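You operate a simulated robot arm through the tools that you are given. There is no shell and no other tool. Be economical: measure what you need, move in short steps, check, and stop when the job is done.

Carry out the task below with a simulated robot arm. There is one attempt and no reset: what you move stays moved.

TASK
Take the tagged sucker from the top of the test bench and put it on top of the blue cup stack there.

It is judged by the outcome, as a careful person would: the job done as asked, and still so three seconds after it is handed in. It fails if anything else is knocked over, pushed out of place, dropped, spilled or broken.

THE ROBOT
A 6-joint arm with a two-finger parallel gripper, fixed in place. Base frame: the origin is at the foot of the arm, x ahead of it, y to its left, z up; the work surface is at about z = 0.8. Lengths are in m, angles in degrees, forces in N, time in s.
With the tool pointing down near the work surface it reaches from about 0.24 to 0.64 m from the base axis. Its first joint turns from -66.0 to 66.0 degrees. Payload 2.7 kg.
Tool frame: the origin (TCP) lies between the finger pads and is the grasp point; the fingertips stand 0.023 m ahead of it; z points along the fingers, y is the line along which they close. The gripper opens to 0.094 m. The fingers are 0.038 m wide and 0.01 m thick; the gripper's body (0.054 by 0.096 m) begins 0.039 m behind the TCP.
Orientation is told as [roll, pitch, yaw] about the base's x, y, z axes, in that order, counted from this pose: with the fingers straight down and closing along the base's y, the tool's x points along the base's -x, its y along +y and its z along -z.

THE INTERFACE
- The arm moves only by the tool send_rows. Its argument "commands" is a list of rows, each an object (a shift or turn left out is 0, a gripper value left out holds the last) with "slide": the shift along the tool's x, y, z in units of 500 mm (1.0 is 500 mm), a list of three; "rot": the turn, a rotation vector about the tool's x, y, z in units of 120 degrees (1.0 is 120 degrees), a list of three; "hand": the gripper command, from -1 (fully open) to 1 (shut), values between in proportion. In form: [{"slide": [dx, dy, dz], "rot": [ax, ay, az], "hand": hand}, ...]. A call has 1 to 12 rows; each row is the pose to reach, as a shift and turn from the pose commanded when the call began, along the tool's axes at that moment. A call with a number of a shift or a turn outside -1 to 1 is refused whole. A row lasts 0.2 s, in which the tool goes at most 0.05 m and 8.6 degrees; a call with a longer step from one row to the next is refused whole, and so is a gripper value outside its range. A pose out of reach is approached as far as the arm can. The call stops where the force on the tool passes 40 N (or 10 N more than at its start, if that is more) or the arm is blocked; 0.2 s more then pass. The fingers move at their own pace (about 0.045 m/s each) and stop on an object; they squeeze with about 24 N. The grip force told is the motor's: it shows also when the fingers shut on nothing. Time passes only in rows, and 0.2 s behind the last, so rows that repeat a pose let the fingers close. It gives the time, the measured TCP pose, the force on the tool (base axes), the opening and the grip force at its end, in the units of the frame above (readings bear some noise), and new pictures: "pictures" is both (left out), scene, wrist or none.
- Cameras (640 x 400 px; columns grow to the right, rows downward): "scene" is fixed at [0.076, -0.4259, 1.4291]; the picture's right is [0.80, -0.59, 0.00], its down [-0.21, -0.28, -0.94] and it looks along [0.56, 0.75, -0.35] (base axes); focal length 314 px, centre (320, 200). "wrist" rides on the gripper at [-0.039, 0, -0.044] in the tool frame; the picture's right is [0.00, -1.00, 0.00], its down [0.97, 0.00, -0.24] and it looks along [0.24, 0.00, 0.97] (tool axes); focal length 218 px, centre (320, 200).
- point_at(camera, pixels): for up to 12 pixels [column, row] of the newest picture of that camera ("zoom" is the newest enlarged one), the place [x, y, z] in the base frame of the surface seen there, good to about 0.002 m. No time passes.
- enlarge(camera, box): a new picture of the part [left, top, right, bottom] of that camera's present view, enlarged. No time passes.
- job_done(): hands the job in; it is judged then, once.

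Work in short steps. Measure before you move; look again where a grasp or a placing could have gone wrong, and mend it. You have 60 turns and 120 pictures in all, the two below and enlarged ones among them. Open the gripper and draw the arm clear of the work before you hand the job in, unless the task says otherwise; then end with one line.

The tools are called after "Emit:" as name(argument=value, ...) on one line, values as JSON. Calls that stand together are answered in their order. send_rows: Moves the arm, as the interface text tells. Its arguments: {"type":"object","properties":{"commands":{"type":"array","items":{"type":"object","properties":{"slide":{"type":"array","items":{"type":"number"}},"rot":{"type":"array","items":{"type":"number"}},"hand":{"type":"number"}}}},"pictures":{"type":"string","enum":["both","scene","wrist","none"]}},"required":["commands"]} The other tools are called the same way: point_at (camera, pixels) gives the place of the surface under pixels of a picture; enlarge (camera, box) takes an enlarged picture of a part of a camera's view; job_done () hands the job in.

At the start:

```text
t: 0.0
tool_pos: [0.4062, 0.0923, 1.2125]
tcp_rot: [-0.1, -0.1, 0.1]
ft_force: [-0.8, -0.2, 0.7]
opening: 0.0941
gripper_force: 0.0
```

scene: 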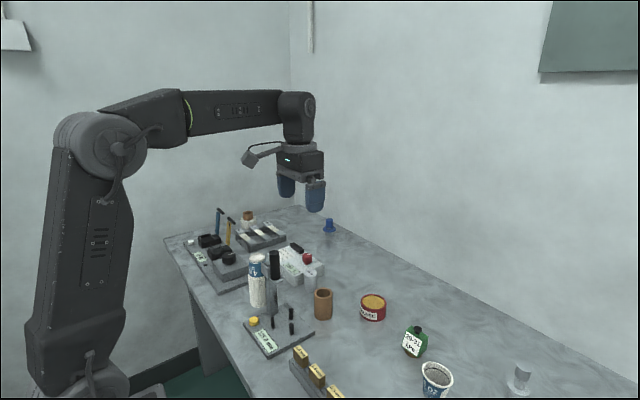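
wrist: 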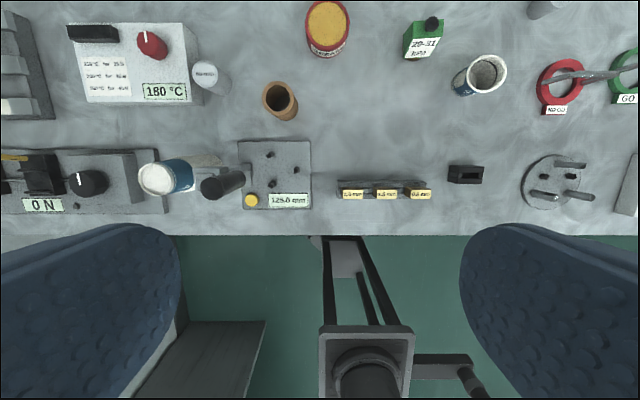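

I'll enlarge the pictures to identify the suckers and the cup stack.

Emit:
enlarge(camera="scene", box=[160, 190, 350, 310])

Emit:
enlarge(camera="scene", box=[230, 240, 420, 360])

Emit:
enlarge(camera="scene", box=[400, 300, 560, 400])

Emit:
enlarge(camera="wrist", box=[0, 0, 320, 220])

Emit:
enlarge(camera="wrist", box=[320, 0, 640, 220])

```text
3.33 times, centred on (255, 250) of scene
```

zoom: 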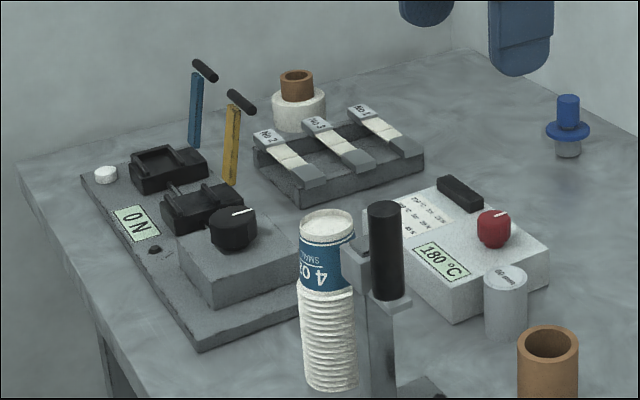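

```text
3.33 times, centred on (325, 300) of scene
```

zoom: 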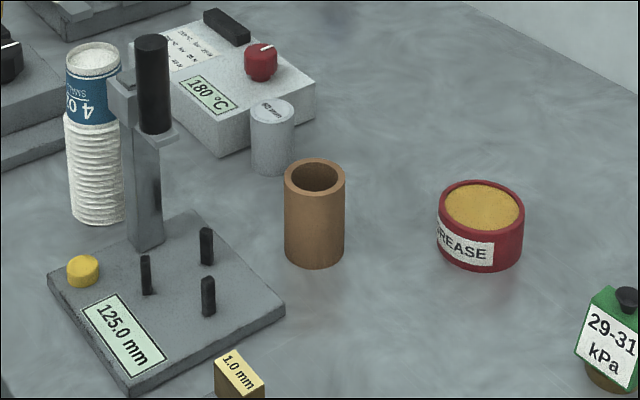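

```text
4.00 times, centred on (480, 350) of scene
```

zoom: 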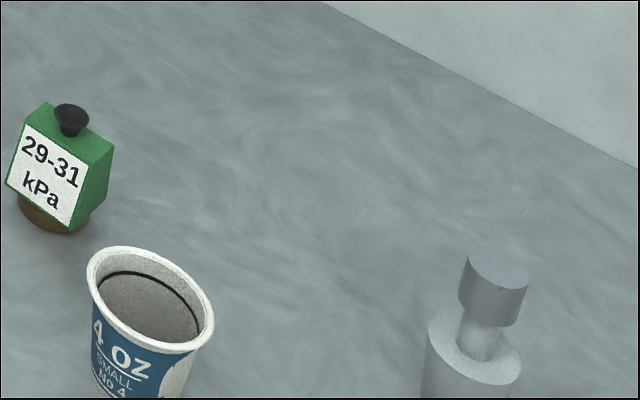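

```text
1.82 times, centred on (160, 110) of wrist
```

zoom: 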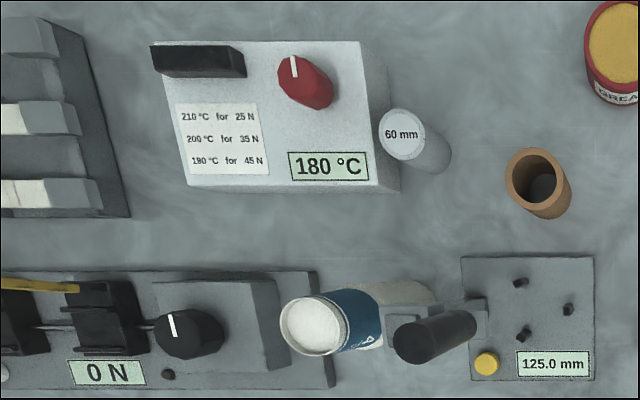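

```text
1.82 times, centred on (480, 110) of wrist
```

zoom: 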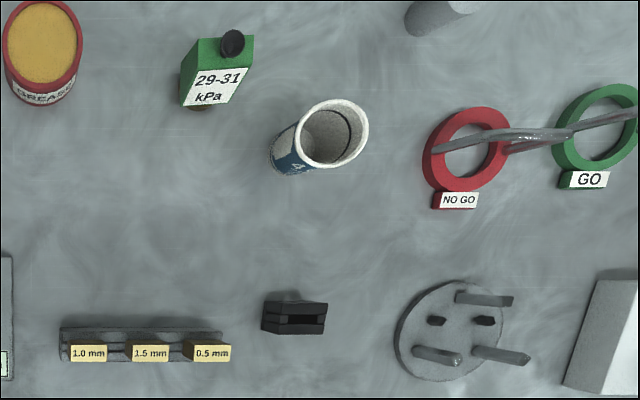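

The green block tagged "29-31 kPa" at wrist (425,40) looks like a sucker, and there are two possible stacks: the tall one at scene (257,280) and the upright cup at (437,380). I'll measure these and look closer.

Emit:
point_at(camera="scene", pixels=[[329, 222], [329, 232], [257, 257], [257, 300], [413, 345], [420, 331], [408, 353], [437, 367], [437, 385], [520, 368], [323, 293], [373, 303]])

Emit:
enlarge(camera="wrist", box=[390, 0, 520, 110])

Emit:
enlarge(camera="scene", box=[300, 205, 360, 243])

Emit:
enlarge(camera="scene", box=[390, 315, 470, 400])

```text
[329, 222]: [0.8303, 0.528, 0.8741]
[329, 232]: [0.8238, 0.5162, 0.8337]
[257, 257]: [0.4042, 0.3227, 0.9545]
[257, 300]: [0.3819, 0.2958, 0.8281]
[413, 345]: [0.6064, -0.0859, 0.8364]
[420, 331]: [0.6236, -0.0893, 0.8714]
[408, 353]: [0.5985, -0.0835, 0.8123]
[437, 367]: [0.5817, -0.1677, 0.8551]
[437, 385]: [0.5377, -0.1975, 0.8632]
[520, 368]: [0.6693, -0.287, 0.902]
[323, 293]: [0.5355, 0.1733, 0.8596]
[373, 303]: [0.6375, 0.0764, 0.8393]
```

```text
3.64 times, centred on (455, 55) of wrist
```

zoom: 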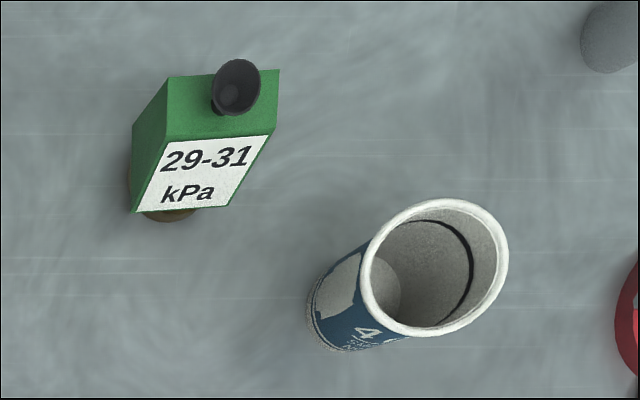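

```text
10.53 times, centred on (330, 224) of scene
```

zoom: 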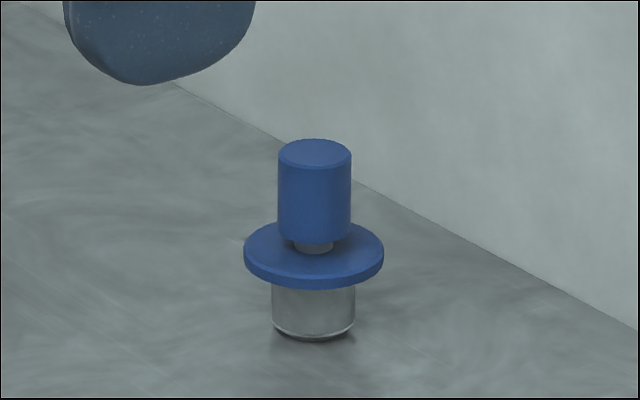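

```text
4.71 times, centred on (430, 358) of scene
```

zoom: 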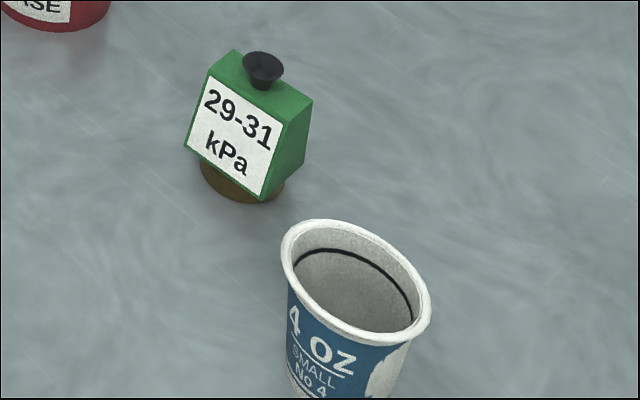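

The sucker is the green block tagged 29-31 kPa with a black suction cup on top, near (0.61,-0.09). The blue cup stack is the tall inverted stack near (0.39,0.31). I move above the sucker to get a better view.

Emit:
send_rows(commands=[{"slide": [-0.041, -0.061, 0.037]}, {"slide": [-0.083, -0.121, 0.075]}, {"slide": [-0.124, -0.182, 0.112]}, {"slide": [-0.165, -0.243, 0.15]}, {"slide": [-0.207, -0.303, 0.187]}, {"slide": [-0.248, -0.364, 0.225]}, {"slide": [-0.248, -0.364, 0.225]}])

```text
t: 1.6
tool_pos: [0.5293, -0.0884, 1.1011]
tcp_rot: [0.1, 0.0, 0.0]
ft_force: [-0.7, -0.9, 0.4]
opening: 0.094
gripper_force: 0.1
```

scene: 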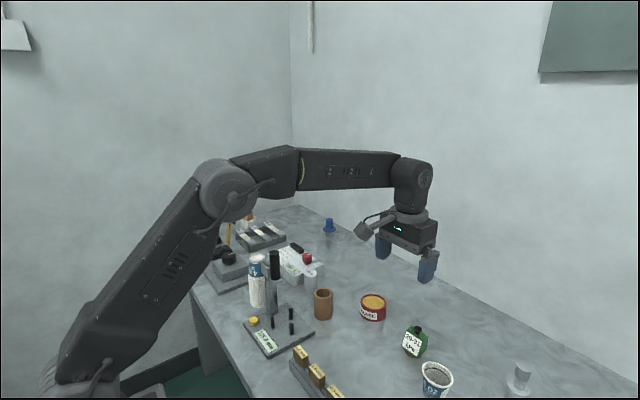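
wrist: 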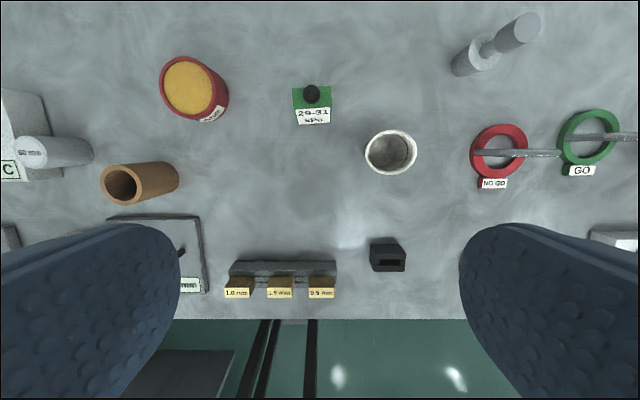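

Emit:
enlarge(camera="wrist", box=[270, 65, 360, 140])

Emit:
enlarge(camera="scene", box=[395, 315, 435, 365])

Emit:
point_at(camera="wrist", pixels=[[294, 88], [329, 88], [295, 106], [329, 106], [299, 123], [328, 122], [311, 92], [303, 104], [322, 104], [313, 115]])

```text
5.33 times, centred on (315, 102) of wrist
```

zoom: 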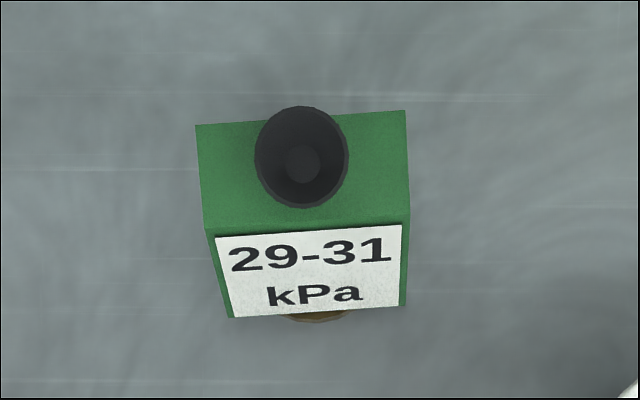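

```text
8.00 times, centred on (415, 340) of scene
```

zoom: 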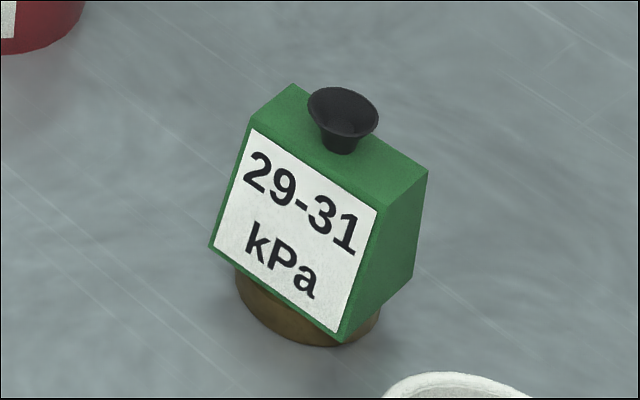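

```text
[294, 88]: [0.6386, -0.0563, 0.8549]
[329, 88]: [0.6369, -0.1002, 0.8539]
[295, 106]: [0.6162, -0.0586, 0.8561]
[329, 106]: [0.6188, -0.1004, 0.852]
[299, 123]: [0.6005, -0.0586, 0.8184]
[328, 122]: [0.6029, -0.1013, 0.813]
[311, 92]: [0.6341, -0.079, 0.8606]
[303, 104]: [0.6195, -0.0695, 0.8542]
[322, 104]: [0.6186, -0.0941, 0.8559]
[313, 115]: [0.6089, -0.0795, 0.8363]
```

The block spans y -0.057 to -0.101 with its top at z≈0.854, and the tag faces -x. Before grasping, I measure the neighbouring cup, the stack top and the gauge beside it.

Emit:
enlarge(camera="scene", box=[235, 240, 305, 320])

Emit:
point_at(camera="wrist", pixels=[[368, 150], [391, 134], [414, 150], [391, 172], [311, 86], [309, 98]])

Emit:
point_at(camera="scene", pixels=[[250, 257], [256, 255], [263, 257], [256, 260], [256, 257], [274, 252], [270, 254], [279, 254]])

```text
5.00 times, centred on (270, 280) of scene
```

zoom: 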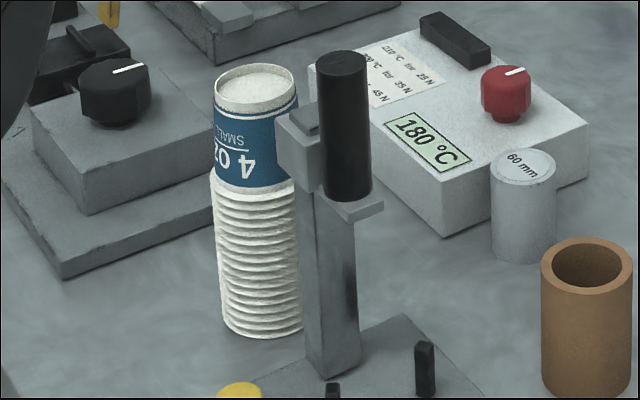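

```text
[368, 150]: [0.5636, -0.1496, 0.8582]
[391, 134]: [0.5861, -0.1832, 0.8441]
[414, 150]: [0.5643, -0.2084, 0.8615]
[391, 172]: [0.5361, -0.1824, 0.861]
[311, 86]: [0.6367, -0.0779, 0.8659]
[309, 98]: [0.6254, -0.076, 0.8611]
```

```text
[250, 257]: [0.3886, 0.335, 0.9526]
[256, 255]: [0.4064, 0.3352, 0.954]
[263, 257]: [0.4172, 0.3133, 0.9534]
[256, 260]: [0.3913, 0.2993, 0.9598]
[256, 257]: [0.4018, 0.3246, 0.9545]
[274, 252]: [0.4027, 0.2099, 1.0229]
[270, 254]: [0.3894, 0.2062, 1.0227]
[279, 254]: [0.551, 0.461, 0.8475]
```

Stack rim is at z≈0.960, clear of the gauge by about 0.1 m. I pre-narrow the gripper and go above the sucker at z≈0.93.

Emit:
send_rows(commands=[{"slide": [-0.047, 0.005, 0.05], "hand": -0.45}, {"slide": [-0.093, 0.01, 0.12], "hand": -0.45}, {"slide": [-0.14, 0.015, 0.2], "hand": -0.45}, {"slide": [-0.186, 0.019, 0.28], "hand": -0.45}, {"slide": [-0.186, 0.019, 0.342], "hand": -0.45}, {"slide": [-0.186, 0.019, 0.342], "hand": -0.45}])

```text
t: 3.0
tool_pos: [0.624, -0.0803, 0.9298]
tcp_rot: [0.0, 0.0, 0.0]
ft_force: [0.0, -0.2, 0.6]
opening: 0.0683
gripper_force: 0.2
```

scene: 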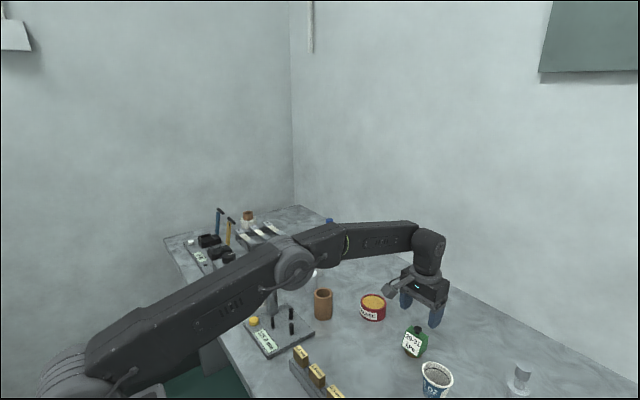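
wrist: 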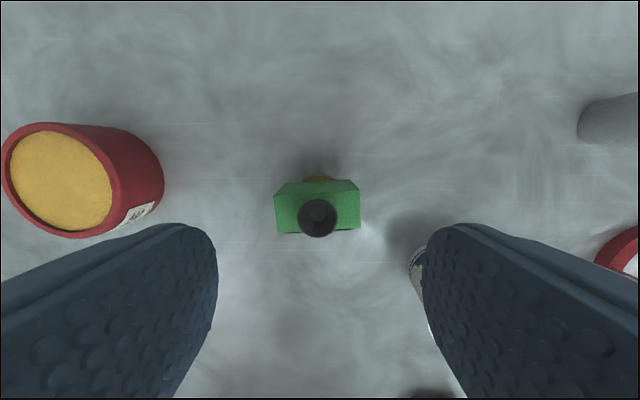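

The sucker is centred between the fingers at (317,207). I check its top edges once more.

Emit:
point_at(camera="wrist", pixels=[[277, 197], [357, 192], [278, 230], [357, 226], [317, 188], [285, 215], [350, 215], [317, 216], [318, 178]])

Emit:
enlarge(camera="wrist", box=[257, 160, 377, 250])

```text
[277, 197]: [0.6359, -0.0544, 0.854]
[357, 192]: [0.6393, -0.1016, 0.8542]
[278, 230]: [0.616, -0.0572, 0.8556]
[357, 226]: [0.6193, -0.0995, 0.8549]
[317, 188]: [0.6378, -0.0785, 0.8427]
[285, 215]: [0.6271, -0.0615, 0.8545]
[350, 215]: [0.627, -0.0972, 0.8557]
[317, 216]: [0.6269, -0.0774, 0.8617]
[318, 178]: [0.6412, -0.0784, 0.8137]
```

```text
4.44 times, centred on (317, 205) of wrist
```

zoom: 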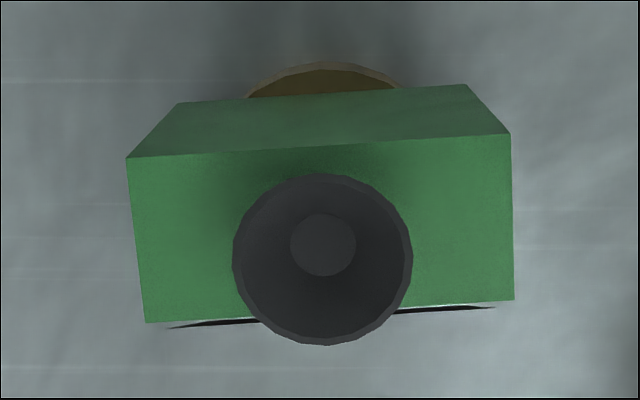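

The block is yawed about +4° and its centre is near (0.621,-0.078). I turn to match, descend to z≈0.844 and close.

Emit:
send_rows(commands=[{"slide": [0.002, 0.002, 0.05], "rot": [0, 0, -0.033], "hand": -0.45}, {"slide": [0.003, 0.003, 0.1], "rot": [0, 0, -0.033], "hand": -0.45}, {"slide": [0.003, 0.003, 0.14], "rot": [0, 0, -0.033], "hand": -0.45}, {"slide": [0.003, 0.003, 0.172], "rot": [0, 0, -0.033], "hand": -0.45}, {"slide": [0.003, 0.003, 0.172], "rot": [0, 0, -0.033], "hand": -0.45}])

```text
t: 4.2
tool_pos: [0.6231, -0.0789, 0.8427]
tcp_rot: [0.0, 0.1, 4.1]
ft_force: [-0.3, 0.6, -0.9]
opening: 0.0683
gripper_force: 0.1
```

scene: 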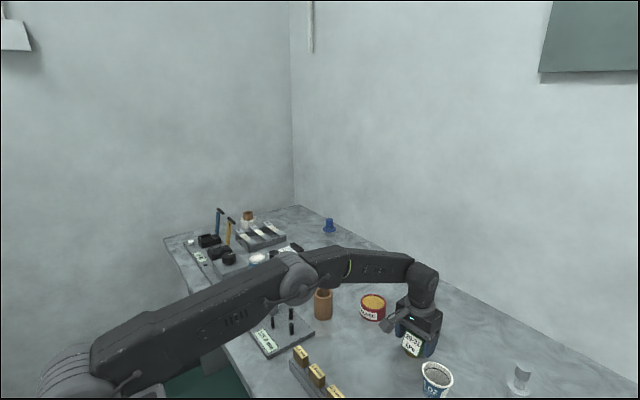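
wrist: 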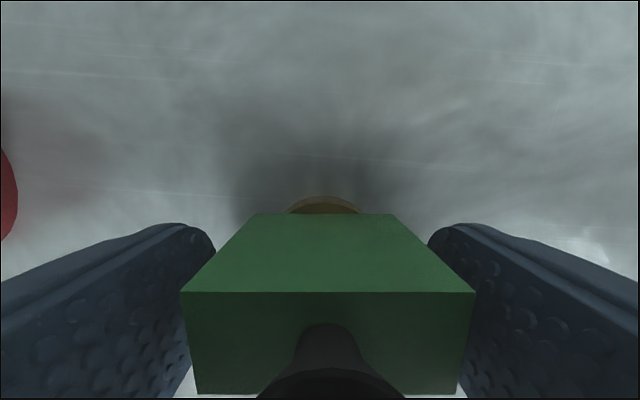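

Well aligned; closing now.

Emit:
send_rows(commands=[{"hand": 1}, {"hand": 1}, {"hand": 1}, {"hand": 1}, {"hand": 1}], pictures="none")

Emit:
send_rows(commands=[{"slide": [0, 0, -0.01], "hand": 1}, {"slide": [0, 0, -0.05], "hand": 1}, {"slide": [0, 0, -0.12], "hand": 1}, {"slide": [0, 0, -0.2], "hand": 1}, {"slide": [0, 0, -0.2], "hand": 1}])

```text
t: 5.4
tool_pos: [0.6219, -0.079, 0.842]
tcp_rot: [0.0, 0.0, 4.0]
ft_force: [0.5, -0.2, -0.1]
opening: 0.048
gripper_force: 24.5
```

```text
t: 6.6
tool_pos: [0.6216, -0.0774, 0.9424]
tcp_rot: [0.0, 0.0, 4.0]
ft_force: [-0.1, 0.3, -1.4]
opening: 0.0477
gripper_force: 23.6
```

scene: 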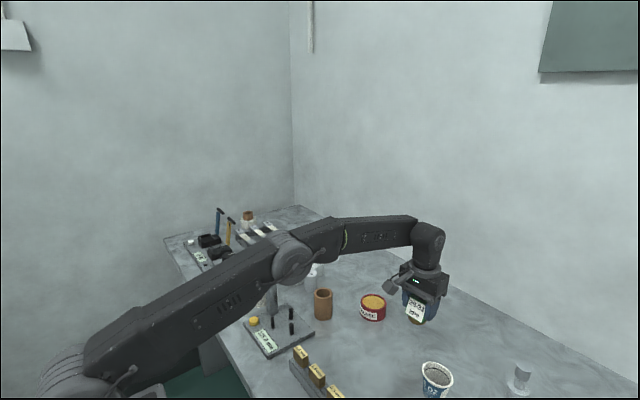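
wrist: 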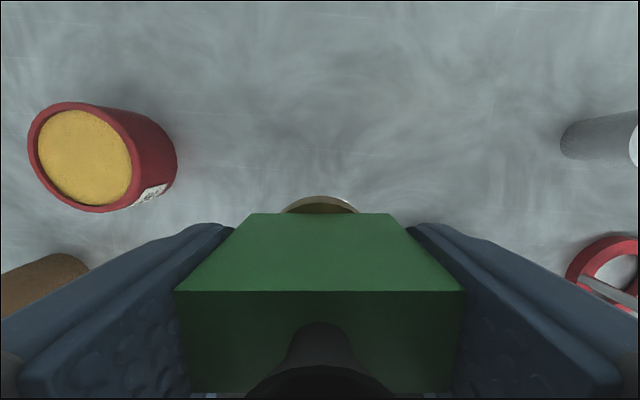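

The sucker, with its brown base attached, is held level. I lift clear to z≈1.16, above the gauge (1.02), and then traverse to a spot just short of the stack.

Emit:
send_rows(commands=[{"slide": [0, 0, -0.08], "hand": 1}, {"slide": [0, 0, -0.16], "hand": 1}, {"slide": [0, 0, -0.25], "hand": 1}, {"slide": [0, 0, -0.34], "hand": 1}, {"slide": [0, 0, -0.44], "hand": 1}, {"slide": [0, 0, -0.44], "hand": 1}])

```text
t: 8.0
tool_pos: [0.5862, -0.0771, 1.1336]
tcp_rot: [-0.1, 0.0, 4.0]
ft_force: [0.3, 0.6, -1.1]
opening: 0.0478
gripper_force: 23.9
out of reach, approached as far as the arm can: row 3, 4, 5, 6
```

scene: 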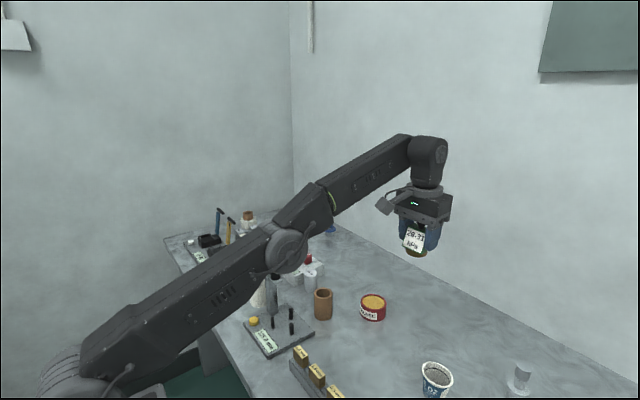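
wrist: 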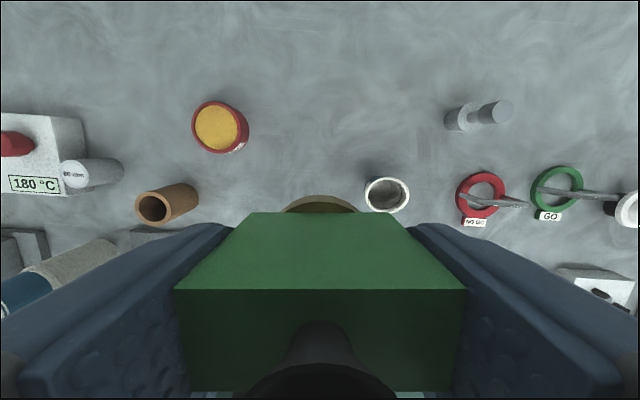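

The arm is at its reach limit, so I retract inwards first, which raises the elbow.

Emit:
send_rows(commands=[{"slide": [0.07, 0.037, 0], "hand": 1}, {"slide": [0.14, 0.074, 0], "hand": 1}, {"slide": [0.21, 0.111, 0], "hand": 1}, {"slide": [0.28, 0.148, 0], "hand": 1}, {"slide": [0.348, 0.185, 0], "hand": 1}, {"slide": [0.348, 0.185, 0], "hand": 1}], pictures="scene")

```text
t: 9.4
tool_pos: [0.4052, 0.0036, 1.1308]
tcp_rot: [0.0, -0.1, 3.8]
ft_force: [0.2, 0.8, -1.2]
opening: 0.0479
gripper_force: 24.1
```

scene: 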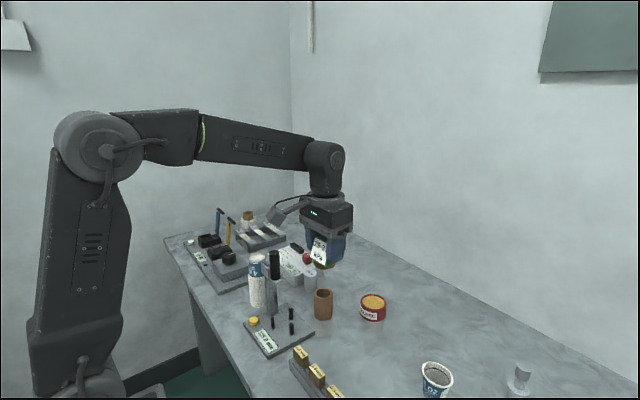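

Now I move over to just short of the stack, keeping the base bottom at about z=1.1 above the gauge top.

Emit:
send_rows(commands=[{"slide": [0.0207, 0.08, -0.04], "hand": 1}, {"slide": [0.0414, 0.16, -0.04], "hand": 1}, {"slide": [0.0621, 0.24, -0.04], "hand": 1}, {"slide": [0.0828, 0.32, -0.04], "hand": 1}, {"slide": [0.1035, 0.4, -0.04], "hand": 1}, {"slide": [0.1242, 0.48, -0.04], "hand": 1}, {"slide": [0.1449, 0.56, -0.04], "hand": 1}, {"slide": [0.1656, 0.641, -0.04], "hand": 1}, {"slide": [0.1656, 0.641, -0.04], "hand": 1}])

```text
t: 11.4
tool_pos: [0.3017, 0.3172, 1.1525]
tcp_rot: [0.1, 0.0, 3.8]
ft_force: [0.1, 0.1, -1.8]
opening: 0.0476
gripper_force: 24.3
```

scene: 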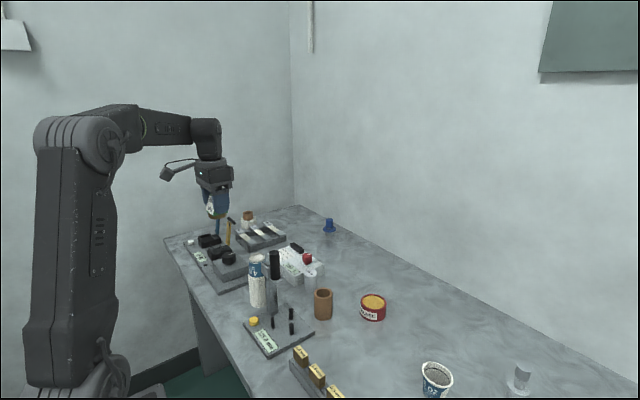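
wrist: 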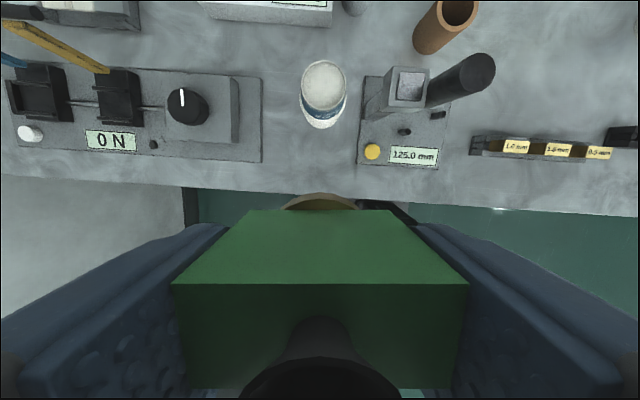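

The stack top is visible at wrist (323,82). I measure it, the gauge head and the sucker's base disc.

Emit:
enlarge(camera="wrist", box=[260, 40, 500, 190])

Emit:
point_at(camera="wrist", pixels=[[304, 82], [343, 82], [323, 64], [323, 100], [323, 82], [380, 90], [410, 82], [480, 70], [322, 197], [300, 203], [345, 203]])

Emit:
enlarge(camera="scene", box=[185, 160, 245, 235])

```text
2.67 times, centred on (380, 115) of wrist
```

zoom: 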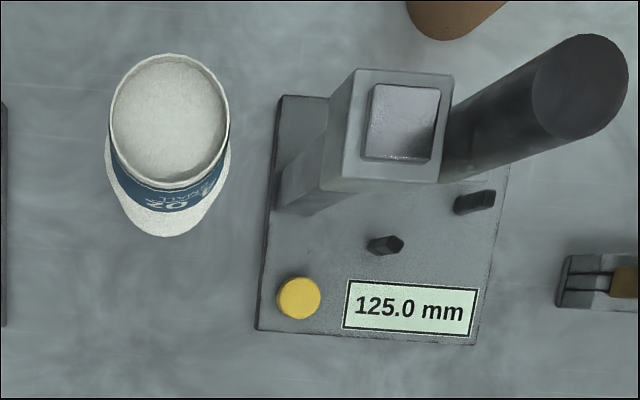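

```text
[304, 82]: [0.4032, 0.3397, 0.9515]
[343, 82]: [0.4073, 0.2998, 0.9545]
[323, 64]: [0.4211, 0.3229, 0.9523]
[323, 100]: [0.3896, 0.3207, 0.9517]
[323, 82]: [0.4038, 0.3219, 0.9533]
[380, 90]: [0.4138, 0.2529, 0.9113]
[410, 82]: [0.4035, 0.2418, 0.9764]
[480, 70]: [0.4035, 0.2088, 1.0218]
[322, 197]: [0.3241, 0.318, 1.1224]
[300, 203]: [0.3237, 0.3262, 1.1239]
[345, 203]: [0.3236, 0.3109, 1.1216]
```

```text
5.33 times, centred on (215, 198) of scene
```

zoom: 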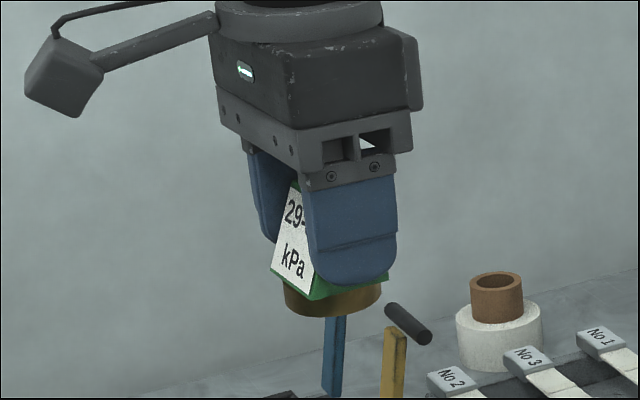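

Stack centre is about (0.4015, 0.3205), its rim at z≈0.96 and 0.046 across; the sucker's base disc is centred under the TCP, bottom about 0.042 below it. I move above the stack and come down to z≈1.02 to check.

Emit:
send_rows(commands=[{"slide": [-0.07, -0.0025, 0], "hand": 1}, {"slide": [-0.14, -0.005, 0], "hand": 1}, {"slide": [-0.1996, -0.0073, 0], "hand": 1}, {"slide": [-0.1996, -0.0073, 0.07], "hand": 1}, {"slide": [-0.1996, -0.0073, 0.14], "hand": 1}, {"slide": [-0.1996, -0.0073, 0.2], "hand": 1}, {"slide": [-0.1996, -0.0073, 0.255], "hand": 1}, {"slide": [-0.1996, -0.0073, 0.255], "hand": 1}])

Emit:
enlarge(camera="scene", box=[225, 215, 300, 290])

```text
t: 13.2
tool_pos: [0.4021, 0.3206, 1.0258]
tcp_rot: [0.0, 0.1, 4.0]
ft_force: [-0.2, -0.5, -1.2]
opening: 0.0479
gripper_force: 23.9
```

scene: 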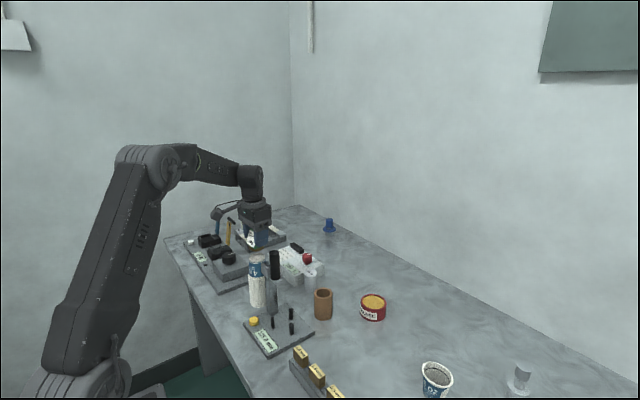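
wrist: 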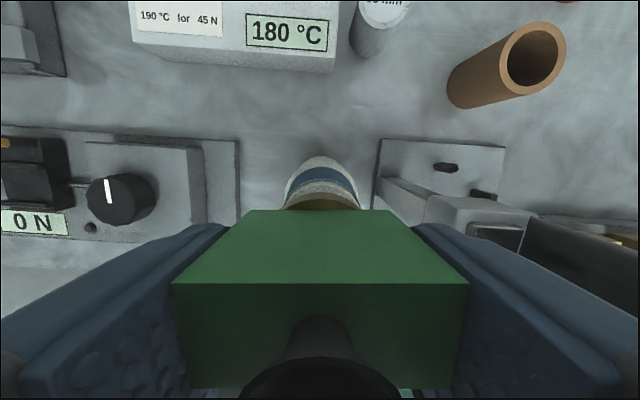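

```text
5.33 times, centred on (262, 252) of scene
```

zoom: 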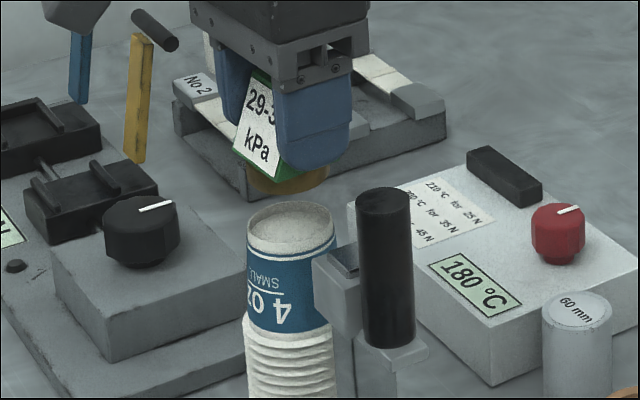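

The disc lines up with the stack in both views. I lower gently to just above contact.

Emit:
send_rows(commands=[{"slide": [0, 0, 0.02], "hand": 1}, {"slide": [0, 0, 0.036], "hand": 1}, {"slide": [0, 0, 0.043], "hand": 1}, {"slide": [0, 0, 0.043], "hand": 1}])

Emit:
enlarge(camera="scene", box=[235, 225, 285, 275])

Emit:
enlarge(camera="wrist", box=[260, 140, 380, 230])

```text
t: 14.2
tool_pos: [0.4036, 0.3214, 1.0039]
tcp_rot: [0.1, 0.0, 4.0]
ft_force: [0.3, 0.3, -1.1]
opening: 0.0481
gripper_force: 24.8
```

scene: 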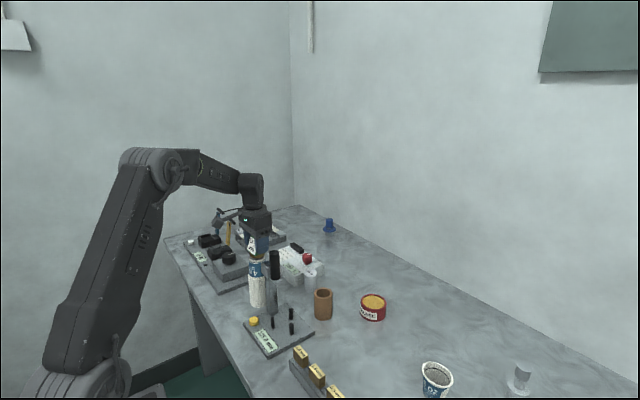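
wrist: 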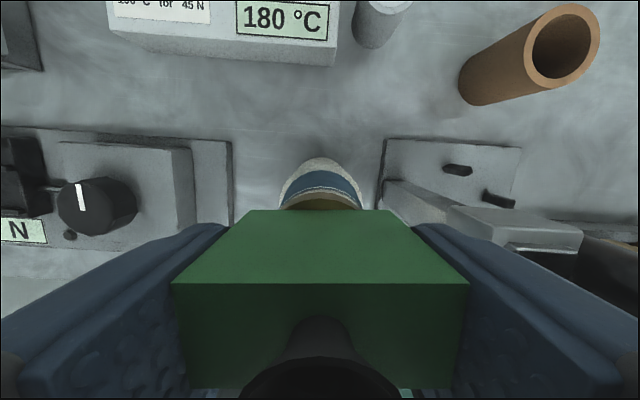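

```text
8.00 times, centred on (260, 250) of scene
```

zoom: 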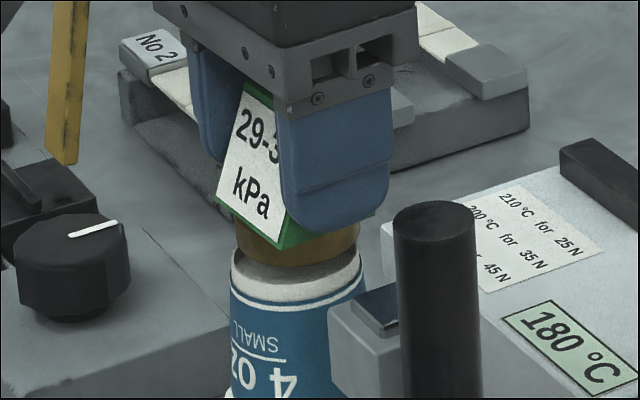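

```text
4.44 times, centred on (320, 185) of wrist
```

zoom: 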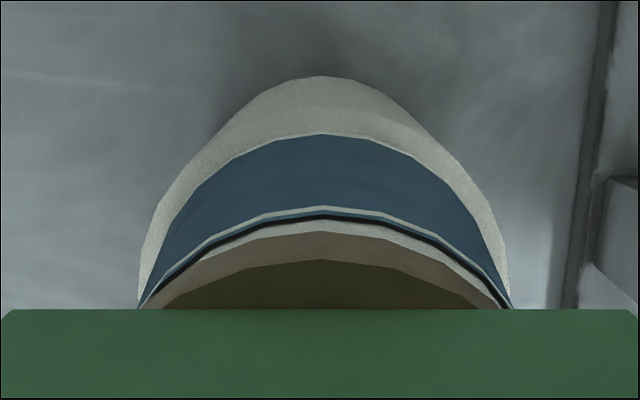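

Laterally centred. I check the fore-aft offset by measuring the front and back edges of the disc and rim.

Emit:
point_at(camera="wrist", pixels=[[320, 188.5], [320, 191], [320, 194], [320, 197]])

Emit:
enlarge(camera="scene", box=[245, 240, 285, 270])

Emit:
point_at(camera="scene", pixels=[[256, 256], [256, 257], [256, 258], [256, 259], [256, 260], [256, 261], [256, 262]])

```text
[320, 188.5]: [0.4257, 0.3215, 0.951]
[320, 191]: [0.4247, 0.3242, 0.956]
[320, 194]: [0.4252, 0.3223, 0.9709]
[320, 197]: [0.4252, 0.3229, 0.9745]
```

```text
13.33 times, centred on (265, 255) of scene
```

zoom: 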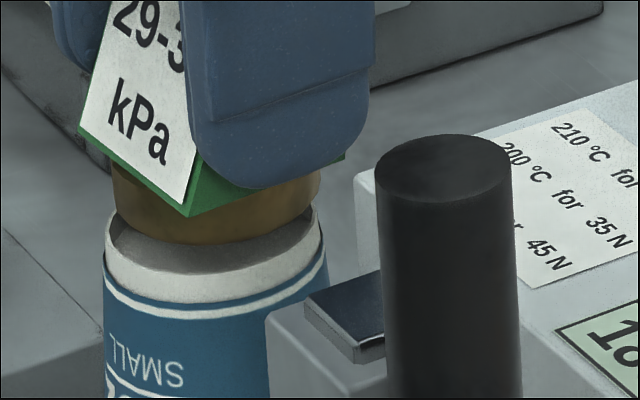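

```text
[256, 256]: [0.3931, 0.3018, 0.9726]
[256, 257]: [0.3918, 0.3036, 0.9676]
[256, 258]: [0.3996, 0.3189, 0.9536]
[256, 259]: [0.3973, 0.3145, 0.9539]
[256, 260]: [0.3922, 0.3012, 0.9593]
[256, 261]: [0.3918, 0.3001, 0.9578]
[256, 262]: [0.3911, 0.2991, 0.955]
```

The disc bottom is at z≈0.966, about 6 mm above the rim, and within about 1 mm of centre. I nudge 1 mm in -x and lower slowly.

Emit:
send_rows(commands=[{"slide": [0.002, -0.001, 0.003], "hand": 1}, {"slide": [0.002, -0.001, 0.006], "hand": 1}, {"slide": [0.002, -0.001, 0.008], "hand": 1}, {"slide": [0.002, -0.001, 0.01], "hand": 1}], pictures="none")

Emit:
enlarge(camera="scene", box=[245, 240, 285, 270])

```text
t: 15.2
tool_pos: [0.4017, 0.321, 0.9992]
tcp_rot: [0.0, -0.1, 4.0]
ft_force: [-1.1, -0.5, 4.9]
opening: 0.0482
gripper_force: 23.4
```

```text
13.33 times, centred on (265, 255) of scene
```

zoom: 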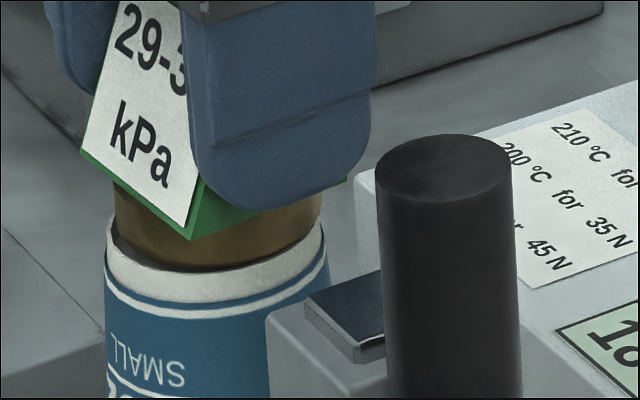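

Contact is felt (+5 N) and the disc sits on the rim. I release moderately and hold.

Emit:
send_rows(commands=[{"hand": -0.1}, {"hand": -0.2}, {"hand": -0.35}, {"hand": -0.35}, {"hand": -0.35}])

Emit:
enlarge(camera="scene", box=[235, 225, 285, 275])

```text
t: 16.4
tool_pos: [0.4016, 0.319, 0.9981]
tcp_rot: [0.0, 0.0, 4.0]
ft_force: [-0.5, 0.5, 0.2]
opening: 0.0634
gripper_force: 0.1
```

scene: 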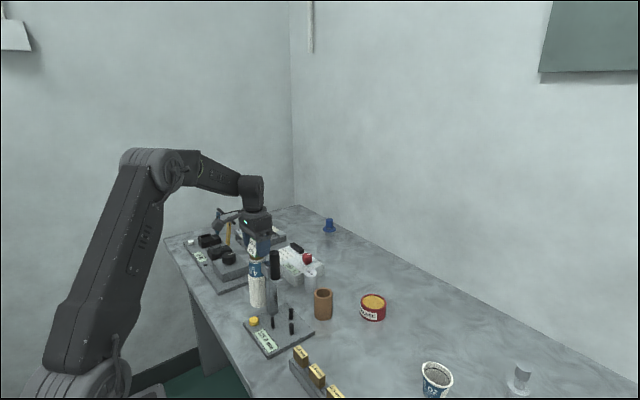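
wrist: 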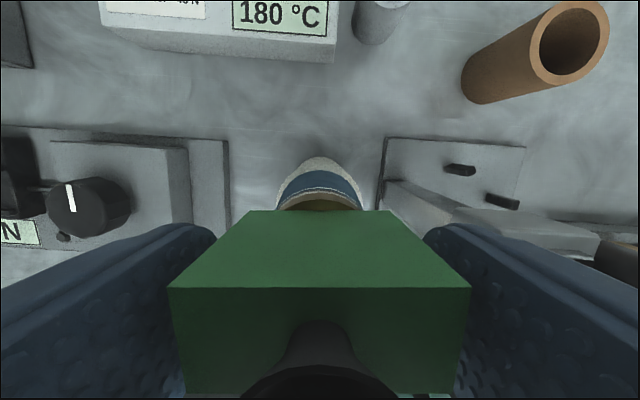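

```text
8.00 times, centred on (260, 250) of scene
```

zoom: 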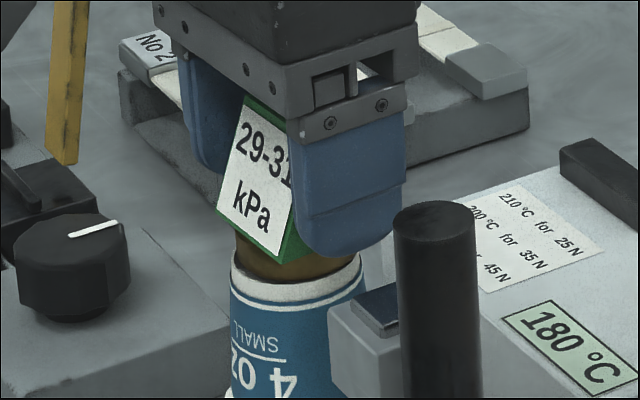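

The sucker stands upright on the stack. I withdraw straight up, slowly at first, to about 0.13 m above.

Emit:
send_rows(commands=[{"slide": [0, 0, -0.02], "hand": -0.35}, {"slide": [0, 0, -0.05], "hand": -0.35}, {"slide": [0, 0, -0.1], "hand": -0.35}, {"slide": [0, 0, -0.18], "hand": -0.35}, {"slide": [0, 0, -0.26], "hand": -0.6}, {"slide": [0.08, 0, -0.3], "hand": -1}, {"slide": [0.16, 0, -0.3], "hand": -1}, {"slide": [0.16, 0, -0.3], "hand": -1}])

Emit:
enlarge(camera="scene", box=[225, 225, 300, 300])

```text
t: 18.2
tool_pos: [0.3233, 0.3143, 1.147]
tcp_rot: [0.0, 0.0, 3.9]
ft_force: [-0.5, -0.6, 0.4]
opening: 0.0941
gripper_force: 0.0
```

scene: 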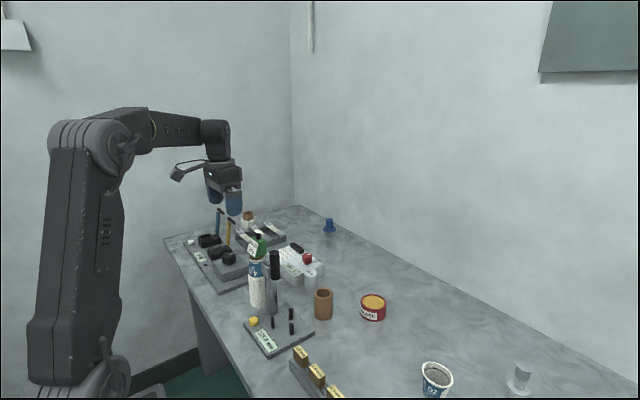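
wrist: 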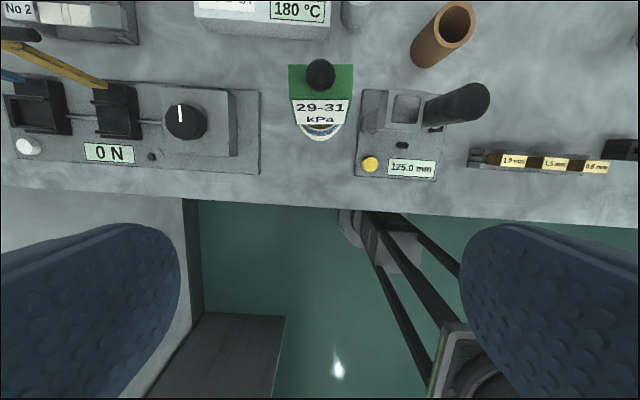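

```text
5.33 times, centred on (262, 262) of scene
```

zoom: 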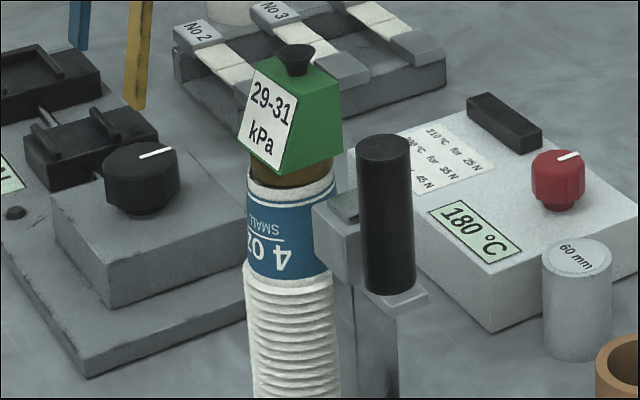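

The sucker stands upright and centred on the stack, everything else is undisturbed, and the arm is clear with the gripper open.

Emit:
job_done()

```text
The job is handed in.
```

The tagged sucker (the green 29-31 kPa block) is standing upright on top of the blue cup stack; the arm is clear with the gripper open, and nothing else was moved.
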